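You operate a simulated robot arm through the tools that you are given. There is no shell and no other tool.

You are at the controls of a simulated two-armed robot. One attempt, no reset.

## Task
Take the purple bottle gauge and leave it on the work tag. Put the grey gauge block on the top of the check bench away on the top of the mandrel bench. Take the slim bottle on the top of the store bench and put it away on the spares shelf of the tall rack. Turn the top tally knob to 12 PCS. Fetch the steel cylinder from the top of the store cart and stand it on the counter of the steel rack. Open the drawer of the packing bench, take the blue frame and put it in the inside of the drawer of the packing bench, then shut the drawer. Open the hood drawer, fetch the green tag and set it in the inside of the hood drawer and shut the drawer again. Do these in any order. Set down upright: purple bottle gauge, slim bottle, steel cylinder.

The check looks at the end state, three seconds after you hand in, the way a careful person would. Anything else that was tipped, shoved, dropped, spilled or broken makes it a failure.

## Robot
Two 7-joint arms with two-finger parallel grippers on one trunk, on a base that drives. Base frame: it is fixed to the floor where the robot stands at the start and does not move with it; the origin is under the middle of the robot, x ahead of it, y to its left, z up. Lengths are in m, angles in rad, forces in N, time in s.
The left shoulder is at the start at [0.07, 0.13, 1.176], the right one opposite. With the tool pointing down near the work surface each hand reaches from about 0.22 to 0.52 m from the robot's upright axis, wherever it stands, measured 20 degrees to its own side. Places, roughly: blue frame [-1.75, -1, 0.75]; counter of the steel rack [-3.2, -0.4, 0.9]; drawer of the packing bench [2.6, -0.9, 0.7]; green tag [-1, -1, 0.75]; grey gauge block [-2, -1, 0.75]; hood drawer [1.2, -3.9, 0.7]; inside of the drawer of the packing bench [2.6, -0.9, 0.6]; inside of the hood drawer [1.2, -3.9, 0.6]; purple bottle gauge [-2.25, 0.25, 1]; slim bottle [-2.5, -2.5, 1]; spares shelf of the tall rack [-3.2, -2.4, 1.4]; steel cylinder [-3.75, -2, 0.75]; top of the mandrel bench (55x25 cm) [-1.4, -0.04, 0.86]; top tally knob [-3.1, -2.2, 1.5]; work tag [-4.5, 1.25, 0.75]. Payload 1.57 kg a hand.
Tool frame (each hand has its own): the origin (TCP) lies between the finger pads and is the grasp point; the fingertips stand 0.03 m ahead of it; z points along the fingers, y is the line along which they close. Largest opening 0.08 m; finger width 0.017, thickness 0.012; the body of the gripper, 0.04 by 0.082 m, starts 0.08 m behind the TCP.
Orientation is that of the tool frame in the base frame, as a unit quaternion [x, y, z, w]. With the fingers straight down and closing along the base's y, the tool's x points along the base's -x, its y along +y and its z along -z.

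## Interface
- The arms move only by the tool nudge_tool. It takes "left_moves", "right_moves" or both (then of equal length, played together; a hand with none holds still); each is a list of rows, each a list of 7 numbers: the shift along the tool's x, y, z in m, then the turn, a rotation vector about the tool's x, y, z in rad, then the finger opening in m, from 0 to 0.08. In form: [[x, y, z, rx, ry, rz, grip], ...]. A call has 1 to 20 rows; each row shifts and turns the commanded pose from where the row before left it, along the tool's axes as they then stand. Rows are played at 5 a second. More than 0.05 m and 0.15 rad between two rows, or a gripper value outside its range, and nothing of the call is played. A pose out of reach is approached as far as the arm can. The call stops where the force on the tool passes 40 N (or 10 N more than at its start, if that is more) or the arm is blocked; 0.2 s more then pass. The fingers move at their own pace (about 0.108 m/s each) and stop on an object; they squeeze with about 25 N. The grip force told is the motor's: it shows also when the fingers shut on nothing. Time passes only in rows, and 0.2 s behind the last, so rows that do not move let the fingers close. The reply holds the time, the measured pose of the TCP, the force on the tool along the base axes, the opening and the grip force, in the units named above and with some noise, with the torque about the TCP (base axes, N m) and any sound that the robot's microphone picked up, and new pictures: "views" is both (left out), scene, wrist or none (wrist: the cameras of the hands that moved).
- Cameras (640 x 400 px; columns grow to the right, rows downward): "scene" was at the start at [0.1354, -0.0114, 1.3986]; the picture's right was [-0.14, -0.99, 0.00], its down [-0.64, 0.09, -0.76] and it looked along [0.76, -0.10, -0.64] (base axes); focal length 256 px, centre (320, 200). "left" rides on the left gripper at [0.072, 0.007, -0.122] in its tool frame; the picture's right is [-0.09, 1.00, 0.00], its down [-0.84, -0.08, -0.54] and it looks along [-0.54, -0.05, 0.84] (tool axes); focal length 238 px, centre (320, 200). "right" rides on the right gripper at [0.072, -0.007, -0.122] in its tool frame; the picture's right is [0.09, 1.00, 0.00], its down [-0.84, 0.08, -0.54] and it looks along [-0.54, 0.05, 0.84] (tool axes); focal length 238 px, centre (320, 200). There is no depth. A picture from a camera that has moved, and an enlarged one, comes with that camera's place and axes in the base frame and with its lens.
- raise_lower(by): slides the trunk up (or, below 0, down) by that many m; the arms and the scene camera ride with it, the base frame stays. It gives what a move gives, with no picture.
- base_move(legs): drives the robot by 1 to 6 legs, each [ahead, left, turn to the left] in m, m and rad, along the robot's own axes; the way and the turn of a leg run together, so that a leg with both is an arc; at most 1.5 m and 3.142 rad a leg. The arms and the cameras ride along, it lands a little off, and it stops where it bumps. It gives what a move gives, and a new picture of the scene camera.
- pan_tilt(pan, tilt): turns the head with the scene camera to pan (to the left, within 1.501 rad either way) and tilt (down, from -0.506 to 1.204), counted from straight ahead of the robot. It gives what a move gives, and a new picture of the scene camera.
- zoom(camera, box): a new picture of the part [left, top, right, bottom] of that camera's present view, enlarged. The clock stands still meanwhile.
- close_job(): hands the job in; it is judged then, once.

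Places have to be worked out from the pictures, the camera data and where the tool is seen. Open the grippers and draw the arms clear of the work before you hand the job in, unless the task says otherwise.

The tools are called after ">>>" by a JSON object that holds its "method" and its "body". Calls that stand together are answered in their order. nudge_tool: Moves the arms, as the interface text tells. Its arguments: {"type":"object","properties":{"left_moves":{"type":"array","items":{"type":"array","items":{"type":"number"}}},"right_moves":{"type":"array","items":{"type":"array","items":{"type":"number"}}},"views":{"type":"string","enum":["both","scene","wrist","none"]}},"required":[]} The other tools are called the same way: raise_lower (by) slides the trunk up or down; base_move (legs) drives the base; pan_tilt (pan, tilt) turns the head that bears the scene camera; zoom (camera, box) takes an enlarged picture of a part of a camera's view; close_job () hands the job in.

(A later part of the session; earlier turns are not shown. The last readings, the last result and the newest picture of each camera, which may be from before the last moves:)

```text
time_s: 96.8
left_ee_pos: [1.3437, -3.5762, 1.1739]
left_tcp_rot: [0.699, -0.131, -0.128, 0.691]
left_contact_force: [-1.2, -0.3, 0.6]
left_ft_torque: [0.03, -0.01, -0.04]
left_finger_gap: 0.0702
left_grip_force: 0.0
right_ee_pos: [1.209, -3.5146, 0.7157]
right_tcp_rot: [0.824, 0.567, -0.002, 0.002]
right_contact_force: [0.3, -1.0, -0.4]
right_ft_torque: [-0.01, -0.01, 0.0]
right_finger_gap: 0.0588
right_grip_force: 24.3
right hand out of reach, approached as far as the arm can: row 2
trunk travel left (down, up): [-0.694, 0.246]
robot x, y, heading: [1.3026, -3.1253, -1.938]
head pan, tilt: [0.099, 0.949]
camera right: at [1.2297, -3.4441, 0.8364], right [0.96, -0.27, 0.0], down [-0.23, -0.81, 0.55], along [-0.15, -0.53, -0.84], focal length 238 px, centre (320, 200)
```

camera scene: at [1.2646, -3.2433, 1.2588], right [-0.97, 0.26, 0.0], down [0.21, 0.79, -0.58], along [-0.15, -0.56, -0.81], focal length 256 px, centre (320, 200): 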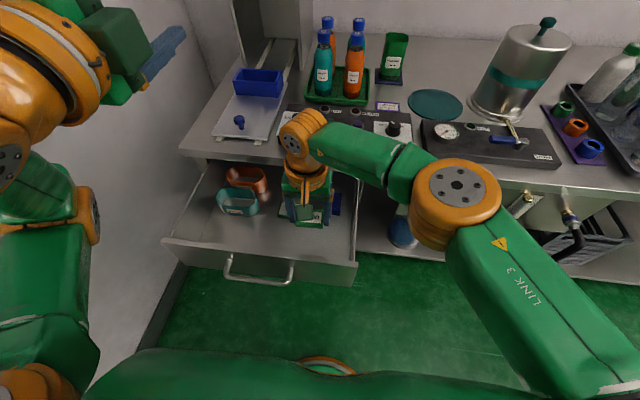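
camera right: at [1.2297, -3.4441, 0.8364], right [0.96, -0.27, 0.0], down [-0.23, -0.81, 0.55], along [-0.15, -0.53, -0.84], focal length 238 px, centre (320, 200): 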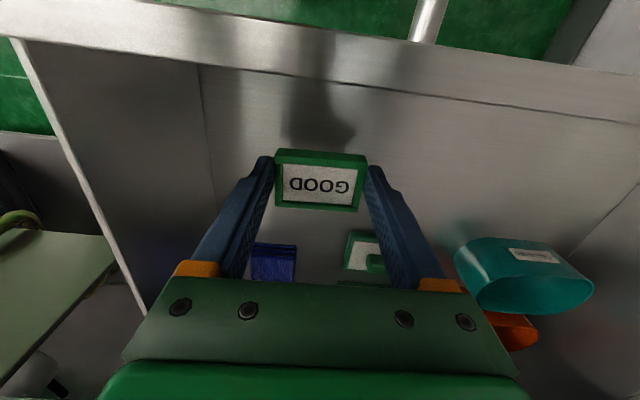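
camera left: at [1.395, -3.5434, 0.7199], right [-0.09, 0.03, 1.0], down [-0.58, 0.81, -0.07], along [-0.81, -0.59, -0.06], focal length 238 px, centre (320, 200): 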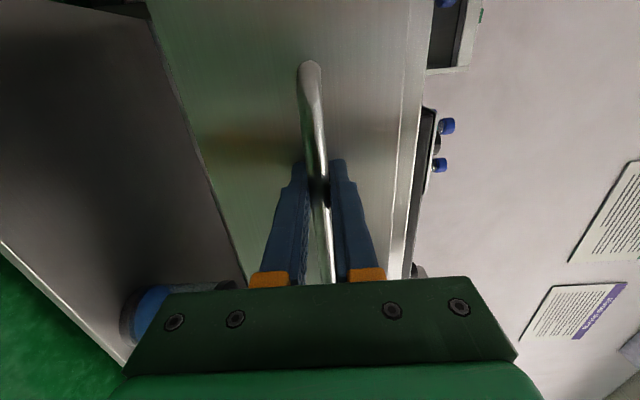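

Arm is at its lower limit; I use the trunk to lower instead, 3 cm.

>>> {"method": "raise_lower", "body": {"by": -0.03}}

>>> {"method": "nudge_tool", "body": {"right_moves": [[0, 0, 0.0, 0, 0, 0, 0.03]], "views": "wrist"}}

```text
time_s: 97.6
left_ee_pos: [1.3436, -3.575, 1.143]
left_tcp_rot: [0.699, -0.13, -0.129, 0.691]
left_contact_force: [0.3, 0.6, -0.1]
left_ft_torque: [0.01, -0.03, -0.01]
left_finger_gap: 0.0701
left_grip_force: 0.1
right_ee_pos: [1.2089, -3.514, 0.6861]
right_tcp_rot: [0.824, 0.567, -0.002, 0.002]
right_contact_force: [0.7, 0.5, -0.6]
right_ft_torque: [0.0, 0.0, -0.02]
right_finger_gap: 0.059
right_grip_force: 24.8
trunk travel left (down, up): [-0.664, 0.276]
robot x, y, heading: [1.3005, -3.1246, -1.931]
head pan, tilt: [0.099, 0.949]
```

```text
time_s: 98.0
left_ee_pos: [1.3438, -3.5754, 1.1439]
left_tcp_rot: [0.699, -0.131, -0.128, 0.691]
left_contact_force: [-0.5, -1.5, -0.2]
left_ft_torque: [-0.01, 0.03, 0.0]
left_finger_gap: 0.0702
left_grip_force: 0.1
right_ee_pos: [1.2099, -3.5158, 0.6857]
right_tcp_rot: [0.823, 0.567, -0.002, 0.003]
right_contact_force: [-0.4, 1.2, -0.9]
right_ft_torque: [0.01, 0.04, -0.01]
right_finger_gap: 0.0591
right_grip_force: 25.1
trunk travel left (down, up): [-0.664, 0.276]
robot x, y, heading: [1.3032, -3.1284, -1.936]
head pan, tilt: [0.099, 0.949]
camera right: at [1.2297, -3.4443, 0.8065], right [0.96, -0.27, 0.0], down [-0.23, -0.81, 0.55], along [-0.15, -0.53, -0.84], focal length 238 px, centre (320, 200)
```

right: 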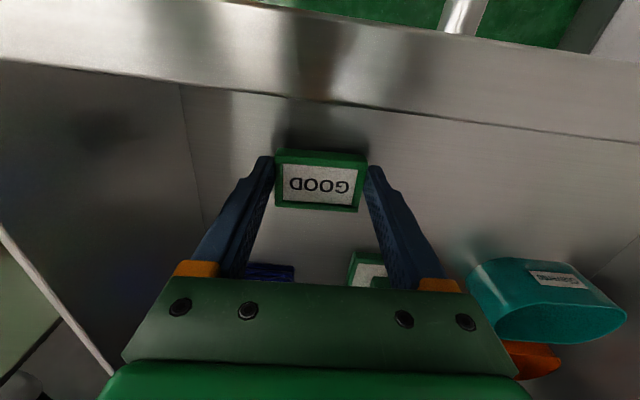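

Close to the floor now; lower another 1.5 cm.

>>> {"method": "raise_lower", "body": {"by": -0.015}}

>>> {"method": "nudge_tool", "body": {"right_moves": [[0, 0, 0.0, 0, 0, 0, 0.03]], "views": "wrist"}}

```text
time_s: 98.6
left_ee_pos: [1.3438, -3.5746, 1.1284]
left_tcp_rot: [0.699, -0.131, -0.127, 0.691]
left_contact_force: [0.2, 0.0, -0.8]
left_ft_torque: [0.0, 0.04, -0.01]
left_finger_gap: 0.0698
left_grip_force: 0.1
right_ee_pos: [1.2086, -3.5147, 0.6723]
right_tcp_rot: [0.824, 0.567, -0.001, 0.001]
right_contact_force: [0.3, -0.7, -0.8]
right_ft_torque: [0.0, 0.01, 0.02]
right_finger_gap: 0.0589
right_grip_force: 25.0
trunk travel left (down, up): [-0.649, 0.291]
robot x, y, heading: [1.2997, -3.1236, -1.933]
head pan, tilt: [0.099, 0.949]
```

```text
time_s: 99.0
left_ee_pos: [1.3437, -3.5761, 1.1278]
left_tcp_rot: [0.699, -0.131, -0.128, 0.691]
left_contact_force: [0.2, -0.5, -0.7]
left_ft_torque: [-0.02, -0.02, 0.02]
left_finger_gap: 0.0699
left_grip_force: 0.1
right_ee_pos: [1.209, -3.5151, 0.6715]
right_tcp_rot: [0.823, 0.568, -0.002, 0.002]
right_contact_force: [-0.1, -0.3, 0.2]
right_ft_torque: [-0.05, -0.01, -0.02]
right_finger_gap: 0.059
right_grip_force: 24.7
trunk travel left (down, up): [-0.649, 0.291]
robot x, y, heading: [1.302, -3.1213, -1.933]
head pan, tilt: [0.099, 0.949]
camera right: at [1.2297, -3.4441, 0.7916], right [0.96, -0.27, 0.0], down [-0.23, -0.81, 0.55], along [-0.15, -0.53, -0.84], focal length 238 px, centre (320, 200)
```

right: 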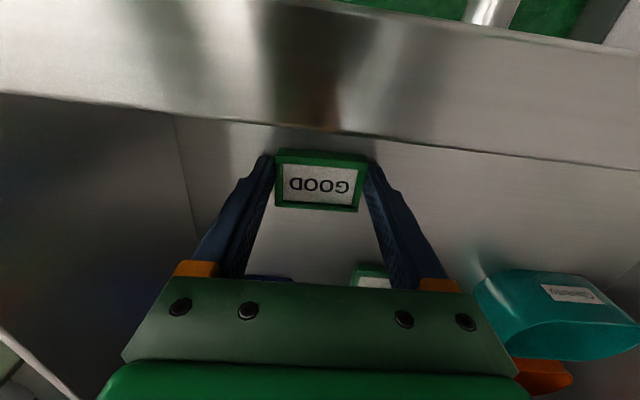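

Nearly there; 1 cm more.

>>> {"method": "raise_lower", "body": {"by": -0.01}}

>>> {"method": "nudge_tool", "body": {"right_moves": [[0, 0, 0.0, 0, 0, 0, 0.03]], "views": "wrist"}}

```text
time_s: 99.4
left_ee_pos: [1.3443, -3.5725, 1.1252]
left_tcp_rot: [0.698, -0.131, -0.128, 0.692]
left_contact_force: [-0.9, -0.8, -0.3]
left_ft_torque: [0.02, -0.02, -0.01]
left_finger_gap: 0.07
left_grip_force: 0.1
right_ee_pos: [1.2097, -3.5161, 0.6707]
right_tcp_rot: [0.824, 0.567, -0.005, 0.005]
right_contact_force: [-1.0, 1.5, 19.5]
right_ft_torque: [0.39, 0.17, 0.0]
right_finger_gap: 0.0587
right_grip_force: 25.4
trunk travel left (down, up): [-0.644, 0.296]
robot x, y, heading: [1.297, -3.1257, -1.932]
head pan, tilt: [0.099, 0.949]
stopped: the force on the tool passed its limit at 51 N (the readings are from after the stop); the commanded pose is now the measured one
```

```text
time_s: 99.8
left_ee_pos: [1.3446, -3.5734, 1.1257]
left_tcp_rot: [0.698, -0.13, -0.128, 0.692]
left_contact_force: [-0.3, -0.6, 0.1]
left_ft_torque: [0.0, 0.0, 0.02]
left_finger_gap: 0.0698
left_grip_force: 0.2
right_ee_pos: [1.2093, -3.515, 0.6698]
right_tcp_rot: [0.824, 0.567, -0.006, 0.006]
right_contact_force: [-1.6, -1.2, 20.0]
right_ft_torque: [0.27, 0.28, 0.03]
right_finger_gap: 0.059
right_grip_force: 25.2
trunk travel left (down, up): [-0.644, 0.296]
robot x, y, heading: [1.3011, -3.123, -1.938]
head pan, tilt: [0.099, 0.949]
camera right: at [1.2297, -3.4432, 0.7898], right [0.96, -0.27, 0.0], down [-0.22, -0.8, 0.55], along [-0.15, -0.53, -0.83], focal length 238 px, centre (320, 200)
```

right: 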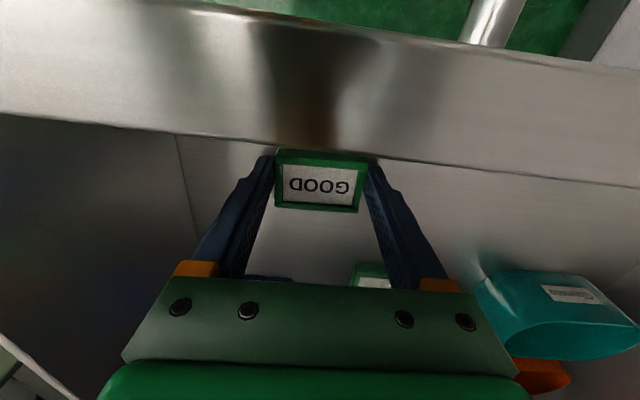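

The tag touches the drawer floor (contact 20 N). I release it and lift straight up.

>>> {"method": "nudge_tool", "body": {"right_moves": [[0, 0, -0.002, 0, 0, 0, 0.03], [0, 0, 0, 0, 0, 0, 0.078], [0, 0, 0, 0, 0, 0, 0.078], [0, 0, -0.02, 0, 0, 0, 0.078], [0, 0, -0.04, 0, 0, 0, 0.078], [0, 0, -0.05, 0, 0, 0, 0.078], [0, 0, -0.05, 0, 0, 0, 0.078]], "views": "wrist"}}

```text
time_s: 101.4
left_ee_pos: [1.3441, -3.5765, 1.1227]
left_tcp_rot: [0.7, -0.131, -0.129, 0.69]
left_contact_force: [-0.4, -0.1, -0.9]
left_ft_torque: [0.0, -0.04, 0.02]
left_finger_gap: 0.0701
left_grip_force: 0.0
right_ee_pos: [1.2117, -3.5141, 0.832]
right_tcp_rot: [0.823, 0.568, -0.003, 0.004]
right_contact_force: [-0.2, 0.0, -0.4]
right_ft_torque: [-0.02, -0.02, 0.0]
right_finger_gap: 0.078
right_grip_force: 0.2
trunk travel left (down, up): [-0.644, 0.296]
robot x, y, heading: [1.2992, -3.1257, -1.929]
head pan, tilt: [0.099, 0.949]
camera right: at [1.232, -3.4428, 0.9512], right [0.96, -0.27, 0.0], down [-0.23, -0.8, 0.55], along [-0.15, -0.53, -0.83], focal length 238 px, centre (320, 200)
```

right: 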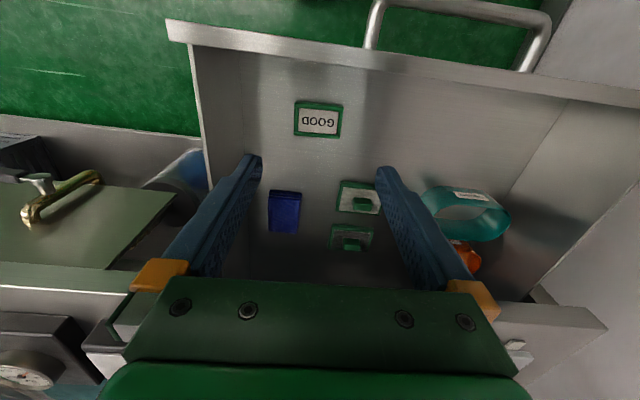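

The tag rests in the drawer. I raise and retract the right hand, then back the base off 0.25 m.

>>> {"method": "nudge_tool", "body": {"right_moves": [[0, 0, -0.05, 0, 0, 0, 0.078], [0, 0, -0.05, 0, 0, 0, 0.078], [0.02, -0.04, -0.02, 0, 0, 0, 0.078], [0.02, -0.04, 0, 0, 0, 0, 0.078], [0.02, -0.04, 0, 0, 0, 0, 0.078], [0.02, -0.04, 0, 0, 0, 0, 0.078]], "views": "none"}}

>>> {"method": "base_move", "body": {"legs": [[-0.27, -0.03, 0.0]]}}

```text
time_s: 102.8
left_ee_pos: [1.3421, -3.5737, 1.1252]
left_tcp_rot: [0.699, -0.131, -0.127, 0.692]
left_contact_force: [0.1, 0.3, 0.2]
left_ft_torque: [0.02, -0.01, 0.02]
left_finger_gap: 0.0698
left_grip_force: 0.1
right_ee_pos: [1.0868, -3.3808, 0.9487]
right_tcp_rot: [0.824, 0.567, -0.004, 0.004]
right_contact_force: [-0.3, 0.0, -0.3]
right_ft_torque: [-0.02, -0.04, 0.02]
right_finger_gap: 0.0778
right_grip_force: 0.0
trunk travel left (down, up): [-0.644, 0.296]
robot x, y, heading: [1.3003, -3.1262, -1.933]
head pan, tilt: [0.099, 0.949]
```

```text
time_s: 104.7
left_ee_pos: [1.4107, -3.3152, 1.1239]
left_tcp_rot: [0.7, -0.128, -0.126, 0.691]
left_contact_force: [0.9, 0.1, -0.1]
left_ft_torque: [0.07, 0.0, 0.0]
left_finger_gap: 0.0699
left_grip_force: 0.1
right_ee_pos: [1.1568, -3.1226, 0.948]
right_tcp_rot: [0.822, 0.569, -0.005, 0.004]
right_contact_force: [-0.2, -0.2, 0.1]
right_ft_torque: [0.01, -0.04, 0.0]
right_finger_gap: 0.0782
right_grip_force: 0.0
trunk travel left (down, up): [-0.644, 0.296]
robot x, y, heading: [1.3649, -2.8653, -1.931]
head pan, tilt: [0.099, 0.949]
camera scene: at [1.3308, -2.983, 1.2088], right [-0.97, 0.26, 0.0], down [0.21, 0.79, -0.58], along [-0.15, -0.56, -0.81], focal length 256 px, centre (320, 200)
```

scene: 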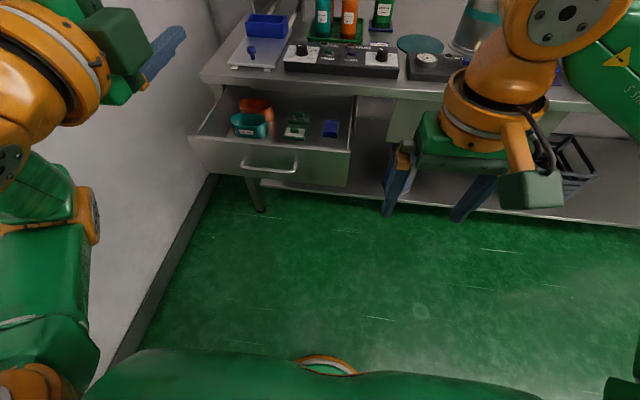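

Lower the trunk by 0.4 m so the left gripper is at handle height again, and check with its camera.

>>> {"method": "raise_lower", "body": {"by": -0.4}}

>>> {"method": "nudge_tool", "body": {"left_moves": [[0, -0.01, 0, 0, 0, 0, 0.07]], "views": "both"}}

```text
time_s: 108.5
left_ee_pos: [1.4123, -3.3134, 0.7237]
left_tcp_rot: [0.699, -0.129, -0.127, 0.692]
left_contact_force: [-0.6, -0.6, 0.1]
left_ft_torque: [0.0, 0.02, 0.01]
left_finger_gap: 0.07
left_grip_force: 0.0
right_ee_pos: [1.1574, -3.1221, 0.5477]
right_tcp_rot: [0.823, 0.568, -0.003, 0.004]
right_contact_force: [0.0, 0.1, 0.2]
right_ft_torque: [0.02, 0.02, -0.01]
right_finger_gap: 0.0779
right_grip_force: 0.0
trunk travel left (down, up): [-0.244, 0.696]
robot x, y, heading: [1.3691, -2.8658, -1.928]
head pan, tilt: [0.099, 0.949]
```

```text
time_s: 108.9
left_ee_pos: [1.4098, -3.3198, 0.7179]
left_tcp_rot: [0.7, -0.13, -0.128, 0.69]
left_contact_force: [0.1, -0.7, -0.4]
left_ft_torque: [0.01, -0.01, 0.01]
left_finger_gap: 0.0701
left_grip_force: 0.0
left hand out of reach, approached as far as the arm can: row 1
right_ee_pos: [1.156, -3.1228, 0.5478]
right_tcp_rot: [0.822, 0.57, -0.004, 0.004]
right_contact_force: [0.3, -0.1, 0.1]
right_ft_torque: [-0.05, -0.03, -0.03]
right_finger_gap: 0.078
right_grip_force: 0.1
trunk travel left (down, up): [-0.244, 0.696]
robot x, y, heading: [1.3671, -2.8683, -1.931]
head pan, tilt: [0.099, 0.949]
camera scene: at [1.331, -2.9823, 0.8089], right [-0.97, 0.26, 0.0], down [0.21, 0.79, -0.58], along [-0.15, -0.56, -0.81], focal length 256 px, centre (320, 200)
camera left: at [1.5212, -3.2307, 0.7261], right [-0.09, 0.02, 1.0], down [-0.59, 0.81, -0.07], along [-0.8, -0.59, -0.06], focal length 238 px, centre (320, 200)
```

scene: 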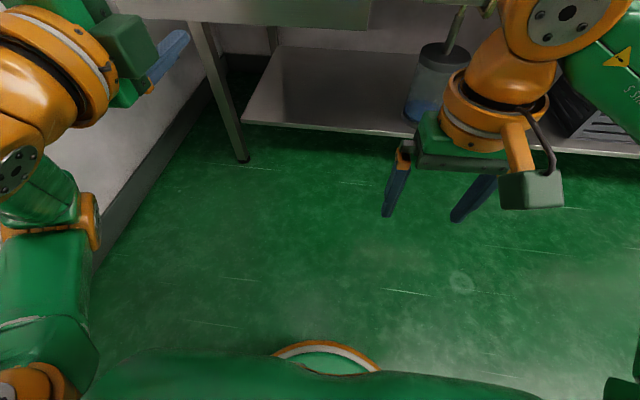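
left: 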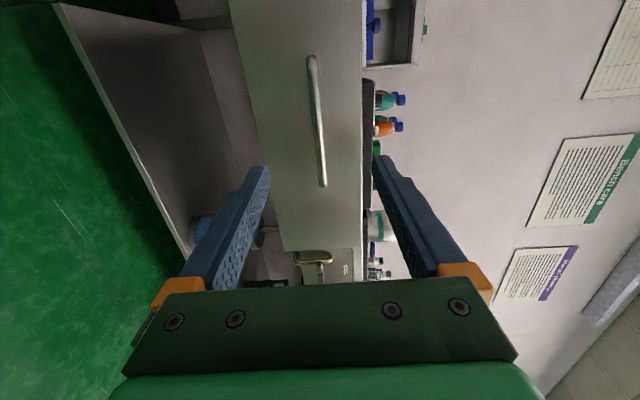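

The bar is centred for the left gripper, panel about 0.39 m of driving away when closed. I draw the right hand back a bit and drive forward 0.2 m first.

>>> {"method": "nudge_tool", "body": {"right_moves": [[0.03, 0, 0, 0, 0, 0, 0.078], [0.03, 0, 0, 0, 0, 0, 0.078]], "views": "none"}}

>>> {"method": "pan_tilt", "body": {"pan": 0.1, "tilt": 0.4}}

>>> {"method": "base_move", "body": {"legs": [[0.17, -0.007, 0.0]]}}

```text
time_s: 109.5
left_ee_pos: [1.4103, -3.3187, 0.7184]
left_tcp_rot: [0.7, -0.129, -0.127, 0.691]
left_contact_force: [0.0, 0.0, -0.7]
left_ft_torque: [0.0, 0.03, -0.02]
left_finger_gap: 0.0701
left_grip_force: 0.1
right_ee_pos: [1.1789, -3.0665, 0.5465]
right_tcp_rot: [0.822, 0.569, -0.003, 0.004]
right_contact_force: [0.1, 0.3, 0.0]
right_ft_torque: [0.0, 0.03, -0.03]
right_finger_gap: 0.0777
right_grip_force: 0.0
trunk travel left (down, up): [-0.244, 0.696]
robot x, y, heading: [1.3654, -2.8662, -1.932]
head pan, tilt: [0.099, 0.949]
```

```text
time_s: 110.5
left_ee_pos: [1.411, -3.3187, 0.7173]
left_tcp_rot: [0.7, -0.129, -0.126, 0.691]
left_contact_force: [0.7, 0.2, 0.4]
left_ft_torque: [0.02, 0.01, 0.01]
left_finger_gap: 0.07
left_grip_force: 0.0
right_ee_pos: [1.1782, -3.0675, 0.5457]
right_tcp_rot: [0.822, 0.569, -0.003, 0.005]
right_contact_force: [-0.2, 0.8, 0.3]
right_ft_torque: [0.0, -0.01, -0.03]
right_finger_gap: 0.0784
right_grip_force: 0.0
trunk travel left (down, up): [-0.244, 0.696]
robot x, y, heading: [1.3652, -2.8656, -1.925]
head pan, tilt: [0.099, 0.4]
camera scene: at [1.3259, -3.0015, 0.8554], right [-0.97, 0.26, 0.0], down [0.1, 0.38, -0.92], along [-0.24, -0.89, -0.39], focal length 256 px, centre (320, 200)
```

scene: 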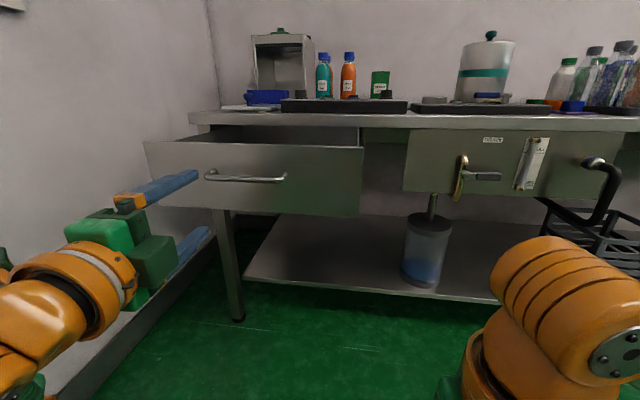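

```text
time_s: 112.0
left_ee_pos: [1.3452, -3.477, 0.7181]
left_tcp_rot: [0.7, -0.129, -0.125, 0.691]
left_contact_force: [-0.6, -0.3, -0.8]
left_ft_torque: [-0.04, 0.03, 0.0]
left_finger_gap: 0.0702
left_grip_force: 0.1
right_ee_pos: [1.1121, -3.2246, 0.5464]
right_tcp_rot: [0.821, 0.571, -0.003, 0.004]
right_contact_force: [-0.3, 0.5, -1.3]
right_ft_torque: [-0.01, 0.02, 0.0]
right_finger_gap: 0.0781
right_grip_force: 0.0
trunk travel left (down, up): [-0.244, 0.696]
robot x, y, heading: [1.2968, -3.0243, -1.92]
head pan, tilt: [0.099, 0.4]
camera scene: at [1.2601, -3.1599, 0.8555], right [-0.97, 0.25, 0.0], down [0.1, 0.38, -0.92], along [-0.23, -0.89, -0.39], focal length 256 px, centre (320, 200)
```

scene: 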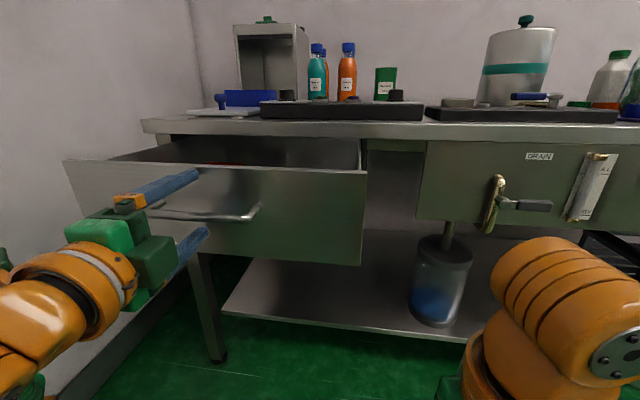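

Fingers straddle the bar with no load. I push the drawer in by driving 0.2 m ahead.

>>> {"method": "base_move", "body": {"legs": [[0.2, 0.0, 0.0]]}}

```text
time_s: 113.6
left_ee_pos: [1.2765, -3.6664, 0.7183]
left_tcp_rot: [0.7, -0.128, -0.125, 0.691]
left_contact_force: [-0.1, 0.1, -0.4]
left_ft_torque: [0.02, 0.01, -0.03]
left_finger_gap: 0.0702
left_grip_force: 0.0
right_ee_pos: [1.0415, -3.4145, 0.546]
right_tcp_rot: [0.821, 0.571, -0.003, 0.005]
right_contact_force: [1.0, -0.1, -1.0]
right_ft_torque: [0.01, 0.0, 0.01]
right_finger_gap: 0.0778
right_grip_force: 0.1
trunk travel left (down, up): [-0.244, 0.696]
robot x, y, heading: [1.2286, -3.2123, -1.926]
head pan, tilt: [0.099, 0.4]
camera scene: at [1.1897, -3.3496, 0.8555], right [-0.97, 0.25, 0.0], down [0.1, 0.38, -0.92], along [-0.23, -0.89, -0.39], focal length 256 px, centre (320, 200)
```

scene: 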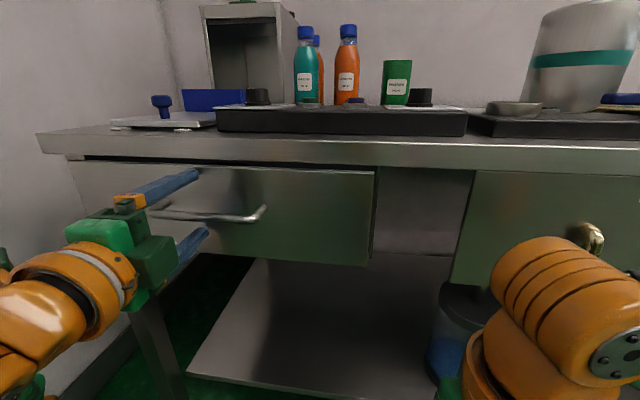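

Nearly shut; I drive 0.035 m more to seat it.

>>> {"method": "base_move", "body": {"legs": [[0.035, 0.0, 0.0]]}}

>>> {"method": "nudge_tool", "body": {"left_moves": [[0, 0, 0.0, 0, 0, 0, 0.07]], "views": "wrist"}}

```text
time_s: 114.5
left_ee_pos: [1.2665, -3.6886, 0.7209]
left_tcp_rot: [0.695, -0.127, -0.128, 0.696]
left_contact_force: [2.4, 9.9, 3.0]
left_ft_torque: [0.23, -0.03, -0.12]
left_finger_gap: 0.0673
left_grip_force: 0.0
right_ee_pos: [1.0337, -3.4412, 0.5471]
right_tcp_rot: [0.821, 0.571, -0.005, 0.005]
right_contact_force: [-0.2, -0.2, 0.9]
right_ft_torque: [-0.03, 0.0, -0.04]
right_finger_gap: 0.0777
right_grip_force: 0.1
trunk travel left (down, up): [-0.244, 0.696]
robot x, y, heading: [1.2199, -3.238, -1.922]
head pan, tilt: [0.099, 0.4]
stopped in leg 1: the force on the tool passed its limit at 70 N (the readings are from after the stop); the commanded pose is now the measured one
camera scene: at [1.181, -3.3729, 0.8561], right [-0.97, 0.25, 0.0], down [0.1, 0.37, -0.92], along [-0.23, -0.89, -0.39], focal length 256 px, centre (320, 200)
```

scene: 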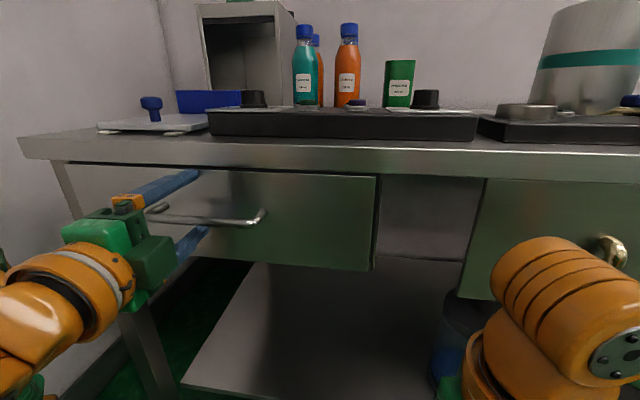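

```text
time_s: 114.9
left_ee_pos: [1.2682, -3.6888, 0.7219]
left_tcp_rot: [0.695, -0.127, -0.126, 0.696]
left_contact_force: [3.7, 11.0, 4.0]
left_ft_torque: [0.22, -0.03, -0.11]
left_finger_gap: 0.0667
left_grip_force: 0.0
right_ee_pos: [1.0338, -3.4397, 0.5479]
right_tcp_rot: [0.821, 0.571, -0.005, 0.006]
right_contact_force: [-0.3, -1.2, 0.2]
right_ft_torque: [-0.03, -0.04, 0.01]
right_finger_gap: 0.0779
right_grip_force: 0.2
trunk travel left (down, up): [-0.244, 0.696]
robot x, y, heading: [1.2184, -3.2388, -1.926]
head pan, tilt: [0.099, 0.4]
camera left: at [1.378, -3.5994, 0.7282], right [-0.09, 0.03, 1.0], down [-0.59, 0.8, -0.08], along [-0.8, -0.6, -0.05], focal length 238 px, centre (320, 200)
```

left: 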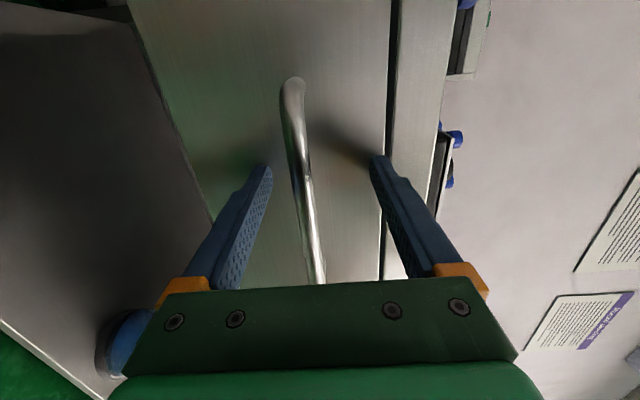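

The drawer is shut (same position as at first). I back off, raise the trunk again, turn to the aisle direction and drive along it toward the frames.

>>> {"method": "base_move", "body": {"legs": [[-0.25, 0.0, 0.0]]}}

>>> {"method": "raise_lower", "body": {"by": 0.4}}

>>> {"method": "raise_lower", "body": {"by": 0.17}}

>>> {"method": "base_move", "body": {"legs": [[0.0, 0.0, -1.566], [1.3, 0.0, 0.0]]}}

```text
time_s: 116.7
left_ee_pos: [1.3514, -3.4592, 0.7194]
left_tcp_rot: [0.697, -0.128, -0.127, 0.694]
left_contact_force: [-0.9, -0.3, -0.6]
left_ft_torque: [-0.02, -0.01, 0.02]
left_finger_gap: 0.0701
left_grip_force: 0.1
right_ee_pos: [1.1186, -3.2098, 0.5451]
right_tcp_rot: [0.821, 0.571, -0.004, 0.004]
right_contact_force: [0.1, 0.1, 0.0]
right_ft_torque: [0.02, -0.04, -0.01]
right_finger_gap: 0.0781
right_grip_force: 0.0
trunk travel left (down, up): [-0.244, 0.696]
robot x, y, heading: [1.3081, -3.0108, -1.926]
head pan, tilt: [0.099, 0.4]
camera scene: at [1.2654, -3.1448, 0.8556], right [-0.97, 0.25, 0.0], down [0.1, 0.38, -0.92], along [-0.23, -0.89, -0.39], focal length 256 px, centre (320, 200)
```

scene: 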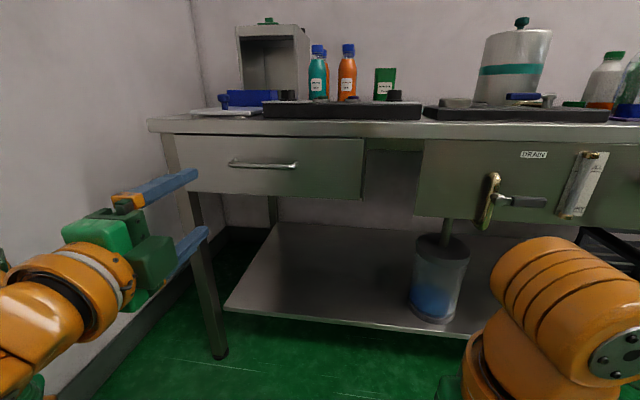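

```text
time_s: 120.5
left_ee_pos: [1.3521, -3.4613, 1.12]
left_tcp_rot: [0.696, -0.129, -0.127, 0.695]
left_contact_force: [-0.5, -0.8, 0.0]
left_ft_torque: [-0.04, 0.0, -0.01]
left_finger_gap: 0.0702
left_grip_force: 0.1
right_ee_pos: [1.1177, -3.21, 0.9451]
right_tcp_rot: [0.821, 0.571, -0.004, 0.005]
right_contact_force: [-0.7, 0.0, -0.5]
right_ft_torque: [-0.03, 0.01, 0.04]
right_finger_gap: 0.0781
right_grip_force: 0.1
trunk travel left (down, up): [-0.644, 0.296]
robot x, y, heading: [1.3042, -3.0034, -1.929]
head pan, tilt: [0.099, 0.4]
```

```text
time_s: 122.5
left_ee_pos: [1.3513, -3.4601, 1.2894]
left_tcp_rot: [0.696, -0.129, -0.127, 0.694]
left_contact_force: [0.5, 0.3, -0.1]
left_ft_torque: [-0.01, 0.01, -0.01]
left_finger_gap: 0.0702
left_grip_force: 0.1
right_ee_pos: [1.1177, -3.212, 1.1156]
right_tcp_rot: [0.821, 0.57, -0.004, 0.004]
right_contact_force: [-1.2, 0.4, -0.9]
right_ft_torque: [0.03, -0.03, -0.03]
right_finger_gap: 0.0781
right_grip_force: 0.0
trunk travel left (down, up): [-0.814, 0.126]
robot x, y, heading: [1.3077, -3.0122, -1.926]
head pan, tilt: [0.099, 0.4]
```

```text
time_s: 132.9
left_ee_pos: [-0.3743, -2.607, 1.2896]
left_tcp_rot: [-0.404, 0.581, 0.578, -0.405]
left_contact_force: [0.0, 0.0, 0.5]
left_ft_torque: [-0.03, -0.01, 0.0]
left_finger_gap: 0.0701
left_grip_force: 0.0
right_ee_pos: [-0.1257, -2.37, 1.1167]
right_tcp_rot: [0.985, -0.171, -0.005, 0.0]
right_contact_force: [0.4, 0.0, -0.3]
right_ft_torque: [-0.02, 0.02, 0.0]
right_finger_gap: 0.0779
right_grip_force: 0.0
trunk travel left (down, up): [-0.814, 0.126]
robot x, y, heading: [0.0775, -2.5548, 2.803]
head pan, tilt: [0.099, 0.4]
camera scene: at [-0.0577, -2.516, 1.4256], right [0.24, 0.97, 0.0], down [0.38, -0.09, -0.92], along [-0.89, 0.22, -0.39], focal length 256 px, centre (320, 200)
```

scene: 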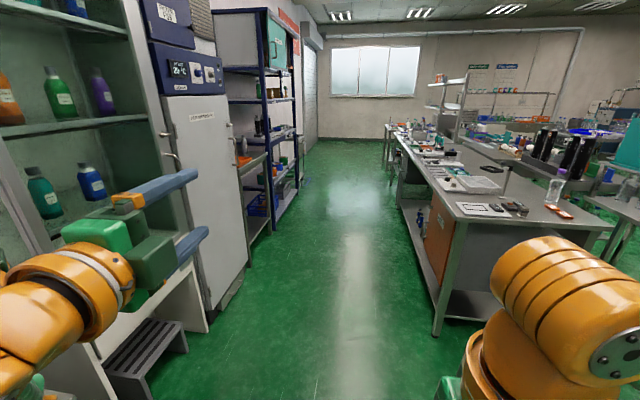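

The aisle is free. I drive on 2.3 m along it and turn right to face the bench.

>>> {"method": "base_move", "body": {"legs": [[1.2, 0.05, 0.0], [1.12, 0.05, 0.0], [0.0, 0.0, -1.575]]}}

>>> {"method": "pan_tilt", "body": {"pan": -0.1, "tilt": 0.75}}

```text
time_s: 148.0
left_ee_pos: [-2.1763, -1.4368, 1.2887]
left_tcp_rot: [0.121, 0.698, 0.696, 0.119]
left_contact_force: [0.1, -0.1, 0.1]
left_ft_torque: [0.02, 0.01, 0.02]
left_finger_gap: 0.07
left_grip_force: 0.0
right_ee_pos: [-1.9379, -1.6823, 1.116]
right_tcp_rot: [-0.58, 0.815, 0.004, 0.004]
right_contact_force: [-0.7, -0.5, 0.2]
right_ft_torque: [-0.03, -0.04, -0.01]
right_finger_gap: 0.078
right_grip_force: 0.0
trunk travel left (down, up): [-0.814, 0.126]
robot x, y, heading: [-2.1184, -1.8847, 1.24]
head pan, tilt: [0.099, 0.4]
camera scene: at [-2.0815, -1.7501, 1.4255], right [0.97, -0.23, 0.0], down [-0.09, -0.38, -0.92], along [0.21, 0.9, -0.39], focal length 256 px, centre (320, 200)
```

scene: 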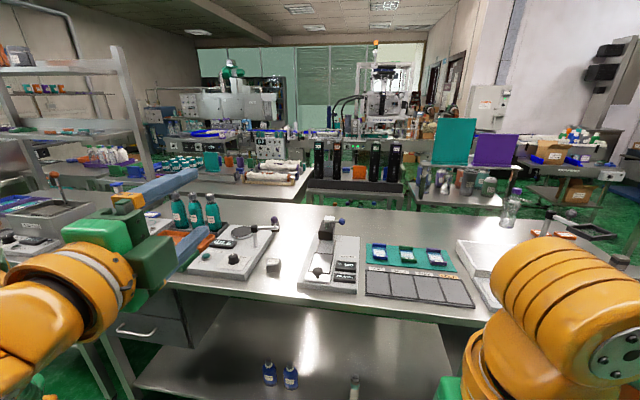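

```text
time_s: 148.8
left_ee_pos: [-2.1766, -1.4378, 1.2897]
left_tcp_rot: [0.121, 0.698, 0.696, 0.118]
left_contact_force: [-0.6, 0.2, 0.1]
left_ft_torque: [-0.01, -0.02, -0.02]
left_finger_gap: 0.0701
left_grip_force: 0.1
right_ee_pos: [-1.9364, -1.6835, 1.1161]
right_tcp_rot: [-0.58, 0.814, 0.004, 0.004]
right_contact_force: [0.1, 0.4, -0.4]
right_ft_torque: [-0.03, -0.01, 0.0]
right_finger_gap: 0.0779
right_grip_force: 0.1
trunk travel left (down, up): [-0.814, 0.126]
robot x, y, heading: [-2.1196, -1.8914, 1.24]
head pan, tilt: [-0.099, 0.75]
camera scene: at [-2.0679, -1.7651, 1.3945], right [0.91, -0.42, 0.0], down [-0.28, -0.62, -0.73], along [0.31, 0.67, -0.68], focal length 256 px, centre (320, 200)
```

scene: 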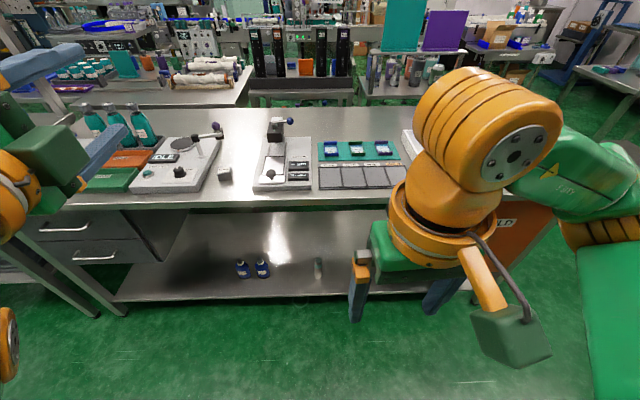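

>>> {"method": "zoom", "body": {"camera": "scene", "box": [120, 100, 440, 220]}}

>>> {"method": "zoom", "body": {"camera": "scene", "box": [300, 130, 420, 205]}}

```text
2.00 times, centred on (280, 160) of scene
camera zoom: at [-2.0679, -1.7651, 1.3945], right [0.91, -0.42, 0.0], down [-0.28, -0.62, -0.73], along [0.31, 0.67, -0.68], focal length 512 px, centre (400, 280)
```

zoom: 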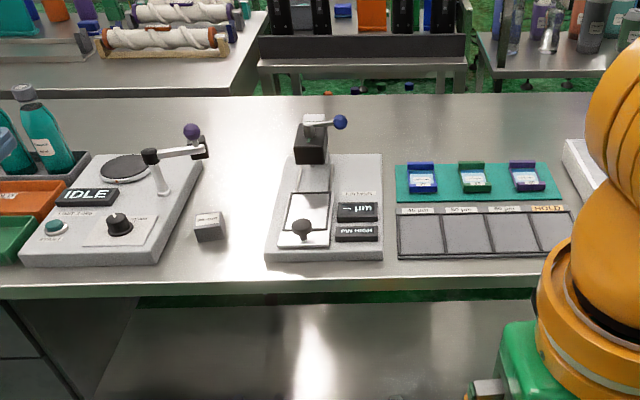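

```text
5.33 times, centred on (360, 168) of scene
camera zoom: at [-2.0679, -1.7651, 1.3945], right [0.91, -0.42, 0.0], down [-0.28, -0.62, -0.73], along [0.31, 0.67, -0.68], focal length 1364 px, centre (107, 373)
```

zoom: 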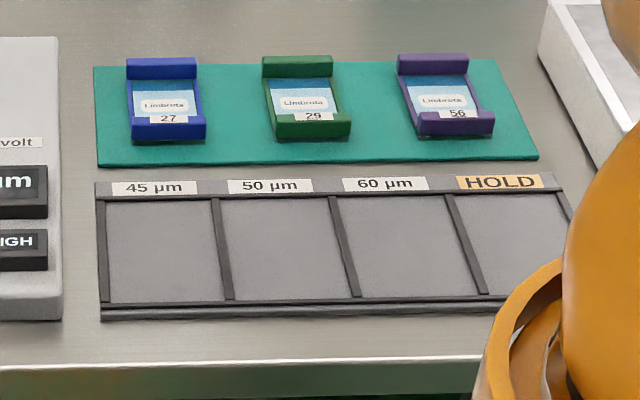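

The blue "27" frame is at about (-1.674,-1.01), and the small grey block at (-2.066,-0.99). I drive 0.45 m toward the bench so the right hand can reach the frame.

>>> {"method": "base_move", "body": {"legs": [[0.45, 0.0, -0.02]]}}

>>> {"method": "nudge_tool", "body": {"right_moves": [[-0.04, 0, 0, 0, 0, 0, 0.08], [-0.04, 0, 0, 0, 0, 0, 0.08], [-0.04, 0, 0, 0, 0, 0, 0.08], [-0.04, 0, 0, 0, 0, 0, 0.08]], "views": "both"}}

```text
time_s: 151.5
left_ee_pos: [-2.0186, -1.0157, 1.2908]
left_tcp_rot: [0.127, 0.697, 0.694, 0.126]
left_contact_force: [0.1, -0.5, -0.2]
left_ft_torque: [0.02, 0.03, -0.02]
left_finger_gap: 0.0701
left_grip_force: 0.1
right_ee_pos: [-1.7851, -1.265, 1.1163]
right_tcp_rot: [-0.573, 0.819, 0.004, 0.004]
right_contact_force: [-0.3, 0.9, 0.0]
right_ft_torque: [-0.01, -0.02, 0.03]
right_finger_gap: 0.0781
right_grip_force: 0.0
trunk travel left (down, up): [-0.814, 0.126]
robot x, y, heading: [-1.973, -1.4672, 1.219]
head pan, tilt: [-0.099, 0.75]
camera scene: at [-1.917, -1.3459, 1.3946], right [0.9, -0.43, 0.0], down [-0.3, -0.61, -0.73], along [0.32, 0.66, -0.68], focal length 256 px, centre (320, 200)
```

scene: 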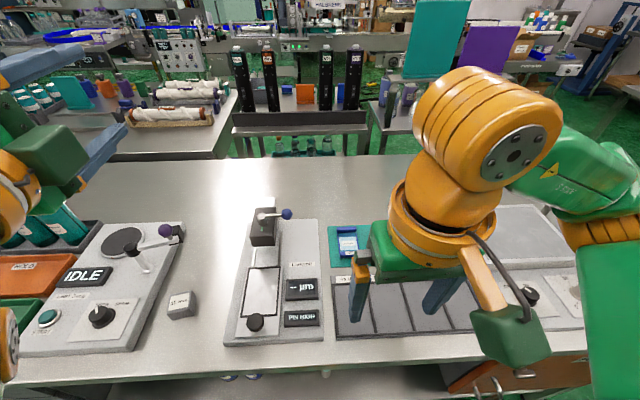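

```text
time_s: 152.5
left_ee_pos: [-2.0196, -1.0136, 1.2881]
left_tcp_rot: [0.126, 0.698, 0.694, 0.124]
left_contact_force: [0.0, -0.7, -0.3]
left_ft_torque: [-0.02, 0.0, -0.02]
left_finger_gap: 0.0702
left_grip_force: 0.0
right_ee_pos: [-1.7296, -1.1123, 1.1188]
right_tcp_rot: [-0.574, 0.819, 0.004, 0.004]
right_contact_force: [1.2, 0.2, -0.4]
right_ft_torque: [-0.01, 0.0, 0.02]
right_finger_gap: 0.0802
right_grip_force: 0.0
trunk travel left (down, up): [-0.814, 0.126]
robot x, y, heading: [-1.9695, -1.4622, 1.222]
head pan, tilt: [-0.099, 0.75]
camera scene: at [-1.9168, -1.3424, 1.3943], right [0.9, -0.43, 0.0], down [-0.3, -0.62, -0.73], along [0.32, 0.66, -0.68], focal length 256 px, centre (320, 200)
camera right: at [-1.7472, -1.183, 1.2395], right [-0.97, 0.25, 0.0], down [0.21, 0.81, 0.55], along [0.14, 0.53, -0.84], focal length 238 px, centre (320, 200)
```

scene: 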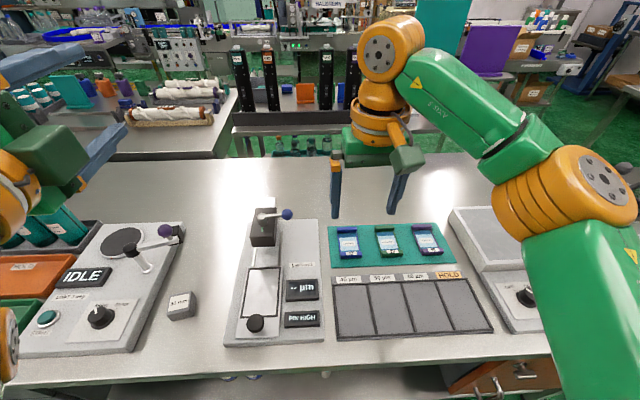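
right: 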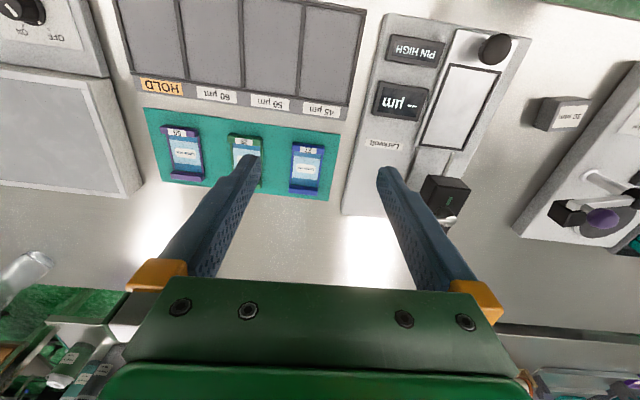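

The frame sits 0.105 m ahead and 0.016 m right of the TCP. I aim for its near end bar (0.075 m ahead), and come lower.

>>> {"method": "nudge_tool", "body": {"right_moves": [[-0.025, -0.008, 0.03, 0, 0, 0, 0.08], [-0.025, -0.008, 0.03, 0, 0, 0, 0.08], [-0.025, 0, 0.04, 0, 0, 0, 0.08], [0, 0, 0.04, 0, 0, 0, 0.08]], "views": "wrist"}}

```text
time_s: 153.5
left_ee_pos: [-2.0191, -1.0146, 1.2895]
left_tcp_rot: [0.127, 0.697, 0.694, 0.125]
left_contact_force: [0.1, 0.5, 0.5]
left_ft_torque: [0.01, -0.02, 0.05]
left_finger_gap: 0.0704
left_grip_force: 0.1
right_ee_pos: [-1.6889, -1.0466, 0.9774]
right_tcp_rot: [-0.573, 0.82, 0.003, 0.004]
right_contact_force: [0.3, 0.9, 0.0]
right_ft_torque: [0.01, 0.02, 0.04]
right_finger_gap: 0.0802
right_grip_force: 0.0
trunk travel left (down, up): [-0.814, 0.126]
robot x, y, heading: [-1.9686, -1.4684, 1.222]
head pan, tilt: [-0.099, 0.75]
camera right: at [-1.7064, -1.1173, 1.0976], right [-0.97, 0.25, 0.0], down [0.21, 0.81, 0.55], along [0.14, 0.53, -0.83], focal length 238 px, centre (320, 200)
```

right: 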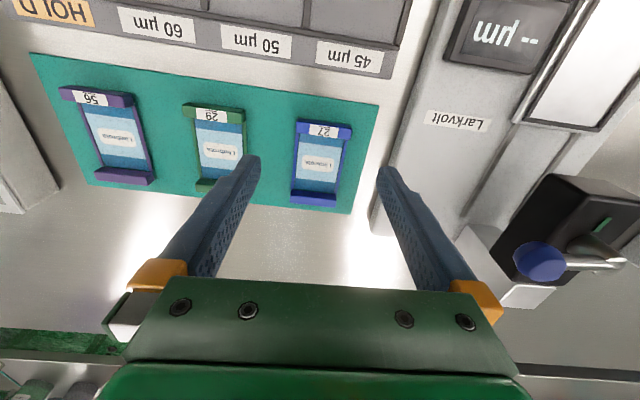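

Well aligned laterally; the near bar is just slightly closer to me. I lower to z≈0.91.

>>> {"method": "nudge_tool", "body": {"right_moves": [[0.005, 0, 0.03, 0, 0, 0, 0.08], [0, 0, 0.03, 0, 0, 0, 0.08], [0, 0, 0.005, 0, 0, 0, 0.08]], "views": "wrist"}}

```text
time_s: 154.3
left_ee_pos: [-2.0188, -1.0151, 1.2902]
left_tcp_rot: [0.128, 0.697, 0.695, 0.125]
left_contact_force: [0.2, 0.0, 0.5]
left_ft_torque: [0.04, -0.01, 0.0]
left_finger_gap: 0.0703
left_grip_force: 0.0
right_ee_pos: [-1.6903, -1.0522, 0.9135]
right_tcp_rot: [-0.573, 0.82, 0.004, 0.004]
right_contact_force: [0.1, 0.2, 1.4]
right_ft_torque: [-0.03, -0.06, 0.0]
right_finger_gap: 0.0799
right_grip_force: 0.0
trunk travel left (down, up): [-0.814, 0.126]
robot x, y, heading: [-1.9711, -1.4613, 1.224]
head pan, tilt: [-0.099, 0.75]
camera right: at [-1.708, -1.1225, 1.0338], right [-0.97, 0.26, 0.0], down [0.21, 0.81, 0.55], along [0.14, 0.53, -0.83], focal length 238 px, centre (320, 200)
```

right: 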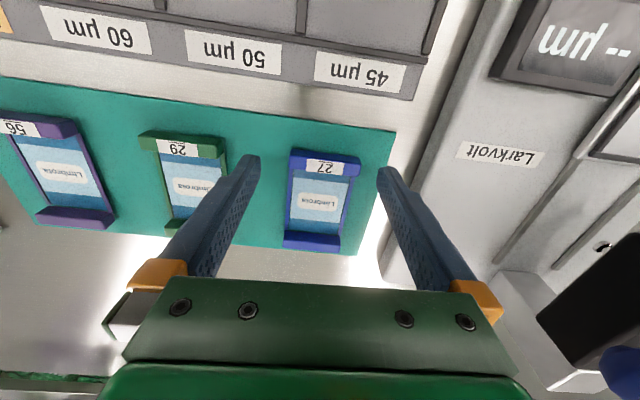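

The bar is centred; the gauge body is close on the left finger side, so I narrow the opening slightly and lower to just above the mat, then close.

>>> {"method": "nudge_tool", "body": {"right_moves": [[0, 0.002, 0, 0, 0, 0, 0.072], [0, 0, 0.008, 0, 0, 0, 0.072], [0, 0, 0.005, 0, 0, 0, 0.072], [0, 0, 0, 0, 0, 0, 0.072]], "views": "wrist"}}

```text
time_s: 155.3
left_ee_pos: [-2.019, -1.0146, 1.2896]
left_tcp_rot: [0.127, 0.697, 0.695, 0.124]
left_contact_force: [0.3, -0.4, 0.2]
left_ft_torque: [0.04, 0.01, 0.0]
left_finger_gap: 0.07
left_grip_force: 0.1
right_ee_pos: [-1.692, -1.0518, 0.9008]
right_tcp_rot: [-0.573, 0.82, 0.005, 0.004]
right_contact_force: [-0.3, -0.3, 0.3]
right_ft_torque: [-0.01, 0.0, -0.02]
right_finger_gap: 0.0722
right_grip_force: 0.0
trunk travel left (down, up): [-0.814, 0.126]
robot x, y, heading: [-1.9714, -1.467, 1.223]
head pan, tilt: [-0.099, 0.75]
camera right: at [-1.7103, -1.1222, 1.0208], right [-0.97, 0.26, 0.0], down [0.21, 0.81, 0.55], along [0.14, 0.53, -0.83], focal length 238 px, centre (320, 200)
```

right: 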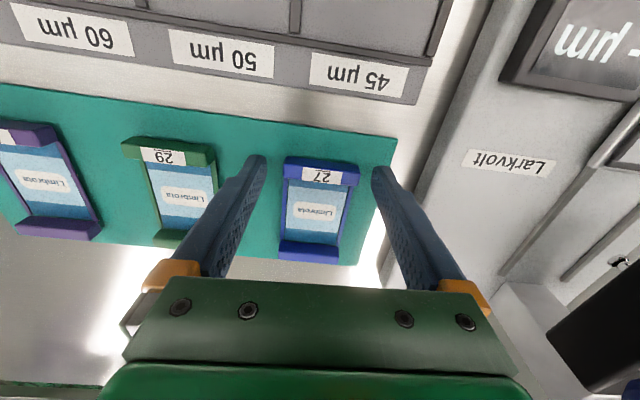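

Aligned; I close on the frame and lift.

>>> {"method": "nudge_tool", "body": {"right_moves": [[0, 0, 0.003, 0, 0, 0, 0.072], [0, 0, 0, 0, 0, 0, 0.03], [0, 0, 0, 0, 0, 0, 0.03], [0, 0, 0, 0, 0, 0, 0.03], [0, 0, -0.02, 0, 0, 0, 0.03], [0, 0, -0.04, 0, 0, 0, 0.03]], "views": "wrist"}}

```text
time_s: 156.7
left_ee_pos: [-2.0183, -1.0144, 1.2902]
left_tcp_rot: [0.126, 0.697, 0.695, 0.125]
left_contact_force: [-0.5, -0.1, -1.3]
left_ft_torque: [0.0, 0.0, 0.0]
left_finger_gap: 0.0698
left_grip_force: 0.1
right_ee_pos: [-1.6932, -1.0522, 0.9573]
right_tcp_rot: [-0.573, 0.82, 0.004, 0.004]
right_contact_force: [0.3, 0.0, -0.2]
right_ft_torque: [0.0, 0.04, -0.01]
right_finger_gap: 0.0515
right_grip_force: 25.0
trunk travel left (down, up): [-0.814, 0.126]
robot x, y, heading: [-1.9708, -1.4657, 1.217]
head pan, tilt: [-0.099, 0.75]
camera right: at [-1.7103, -1.1229, 1.0782], right [-0.97, 0.25, 0.0], down [0.21, 0.81, 0.55], along [0.14, 0.53, -0.83], focal length 238 px, centre (320, 200)
```

right: 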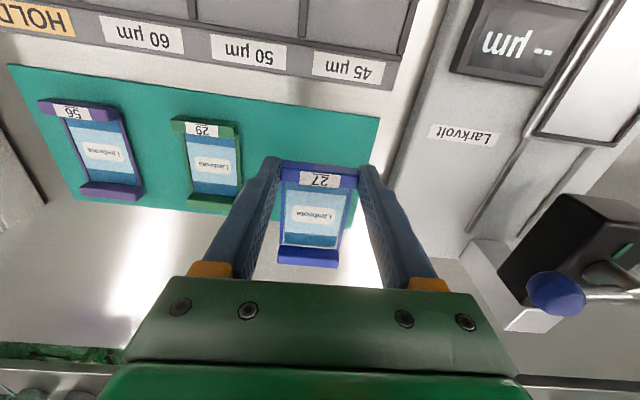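

The frame is held level (gap 0.0515). I lift it, retract, back away, turn right to face down the aisle, and drive back along it.

>>> {"method": "nudge_tool", "body": {"right_moves": [[0, 0, -0.05, 0, 0, 0, 0.03], [0, 0, -0.05, 0, 0, 0, 0.03], [0, 0, -0.05, 0, 0, 0, 0.03], [0.04, 0, 0, 0, 0, 0, 0.03], [0.04, 0, 0, 0, 0, 0, 0.03], [0.04, 0, 0, 0, 0, 0, 0.03]], "views": "none"}}

>>> {"method": "base_move", "body": {"legs": [[-0.42, 0, 0], [0, 0, -1.577], [1.2, 0, 0], [1.0, 0, 0], [1.0, 0, 0]]}}

>>> {"method": "pan_tilt", "body": {"pan": 0.6, "tilt": 0.4}}

```text
time_s: 158.1
left_ee_pos: [-2.0199, -1.0153, 1.2901]
left_tcp_rot: [0.127, 0.697, 0.695, 0.126]
left_contact_force: [-0.1, -0.4, -0.2]
left_ft_torque: [0.0, 0.02, -0.02]
left_finger_gap: 0.0701
left_grip_force: 0.1
right_ee_pos: [-1.742, -1.1784, 1.094]
right_tcp_rot: [-0.573, 0.82, 0.005, 0.003]
right_contact_force: [0.5, -0.1, -0.6]
right_ft_torque: [0.0, -0.03, -0.03]
right_finger_gap: 0.0515
right_grip_force: 24.7
right hand out of reach, approached as far as the arm can: row 2, 3
trunk travel left (down, up): [-0.814, 0.126]
robot x, y, heading: [-1.9693, -1.4653, 1.227]
head pan, tilt: [-0.099, 0.75]
```

```text
time_s: 179.9
left_ee_pos: [1.2876, -3.0377, 1.2891]
left_tcp_rot: [0.589, 0.394, 0.392, 0.587]
left_contact_force: [0.0, 0.3, 0.2]
left_ft_torque: [-0.02, 0.03, 0.01]
left_finger_gap: 0.0701
left_grip_force: 0.1
right_ee_pos: [1.1169, -3.3077, 1.0941]
right_tcp_rot: [0.192, 0.981, 0.001, 0.005]
right_contact_force: [0.0, 0.2, -0.3]
right_ft_torque: [-0.02, 0.02, -0.01]
right_finger_gap: 0.0514
right_grip_force: 25.1
trunk travel left (down, up): [-0.814, 0.126]
robot x, y, heading: [0.8401, -3.0714, -0.384]
head pan, tilt: [-0.099, 0.75]
camera scene: at [0.9561, -3.1264, 1.3945], right [-0.47, -0.89, 0.0], down [-0.6, 0.32, -0.73], along [0.65, -0.34, -0.68], focal length 256 px, centre (320, 200)
```

scene: 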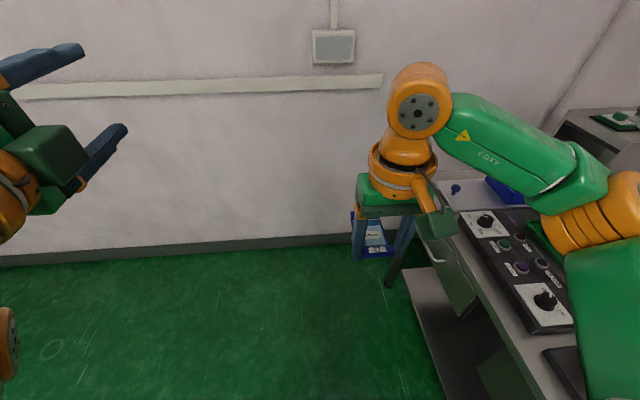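

```text
time_s: 181.0
left_ee_pos: [1.2893, -3.0372, 1.2898]
left_tcp_rot: [0.589, 0.393, 0.393, 0.587]
left_contact_force: [1.4, 0.3, 0.0]
left_ft_torque: [0.0, 0.03, 0.02]
left_finger_gap: 0.0702
left_grip_force: 0.1
right_ee_pos: [1.1174, -3.3071, 1.0919]
right_tcp_rot: [0.191, 0.982, 0.001, 0.006]
right_contact_force: [0.1, 0.0, -1.0]
right_ft_torque: [-0.02, 0.04, 0.03]
right_finger_gap: 0.0515
right_grip_force: 24.5
trunk travel left (down, up): [-0.814, 0.126]
robot x, y, heading: [0.8366, -3.0703, -0.388]
head pan, tilt: [0.6, 0.4]
camera scene: at [0.9739, -3.0685, 1.4255], right [0.21, -0.98, 0.0], down [-0.38, -0.08, -0.92], along [0.9, 0.2, -0.39], focal length 256 px, centre (320, 200)
```

scene: 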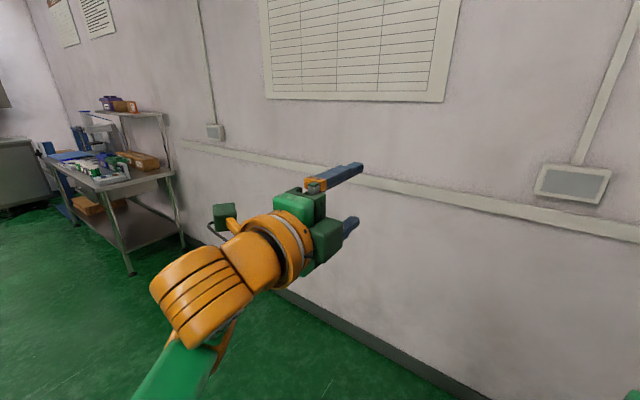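

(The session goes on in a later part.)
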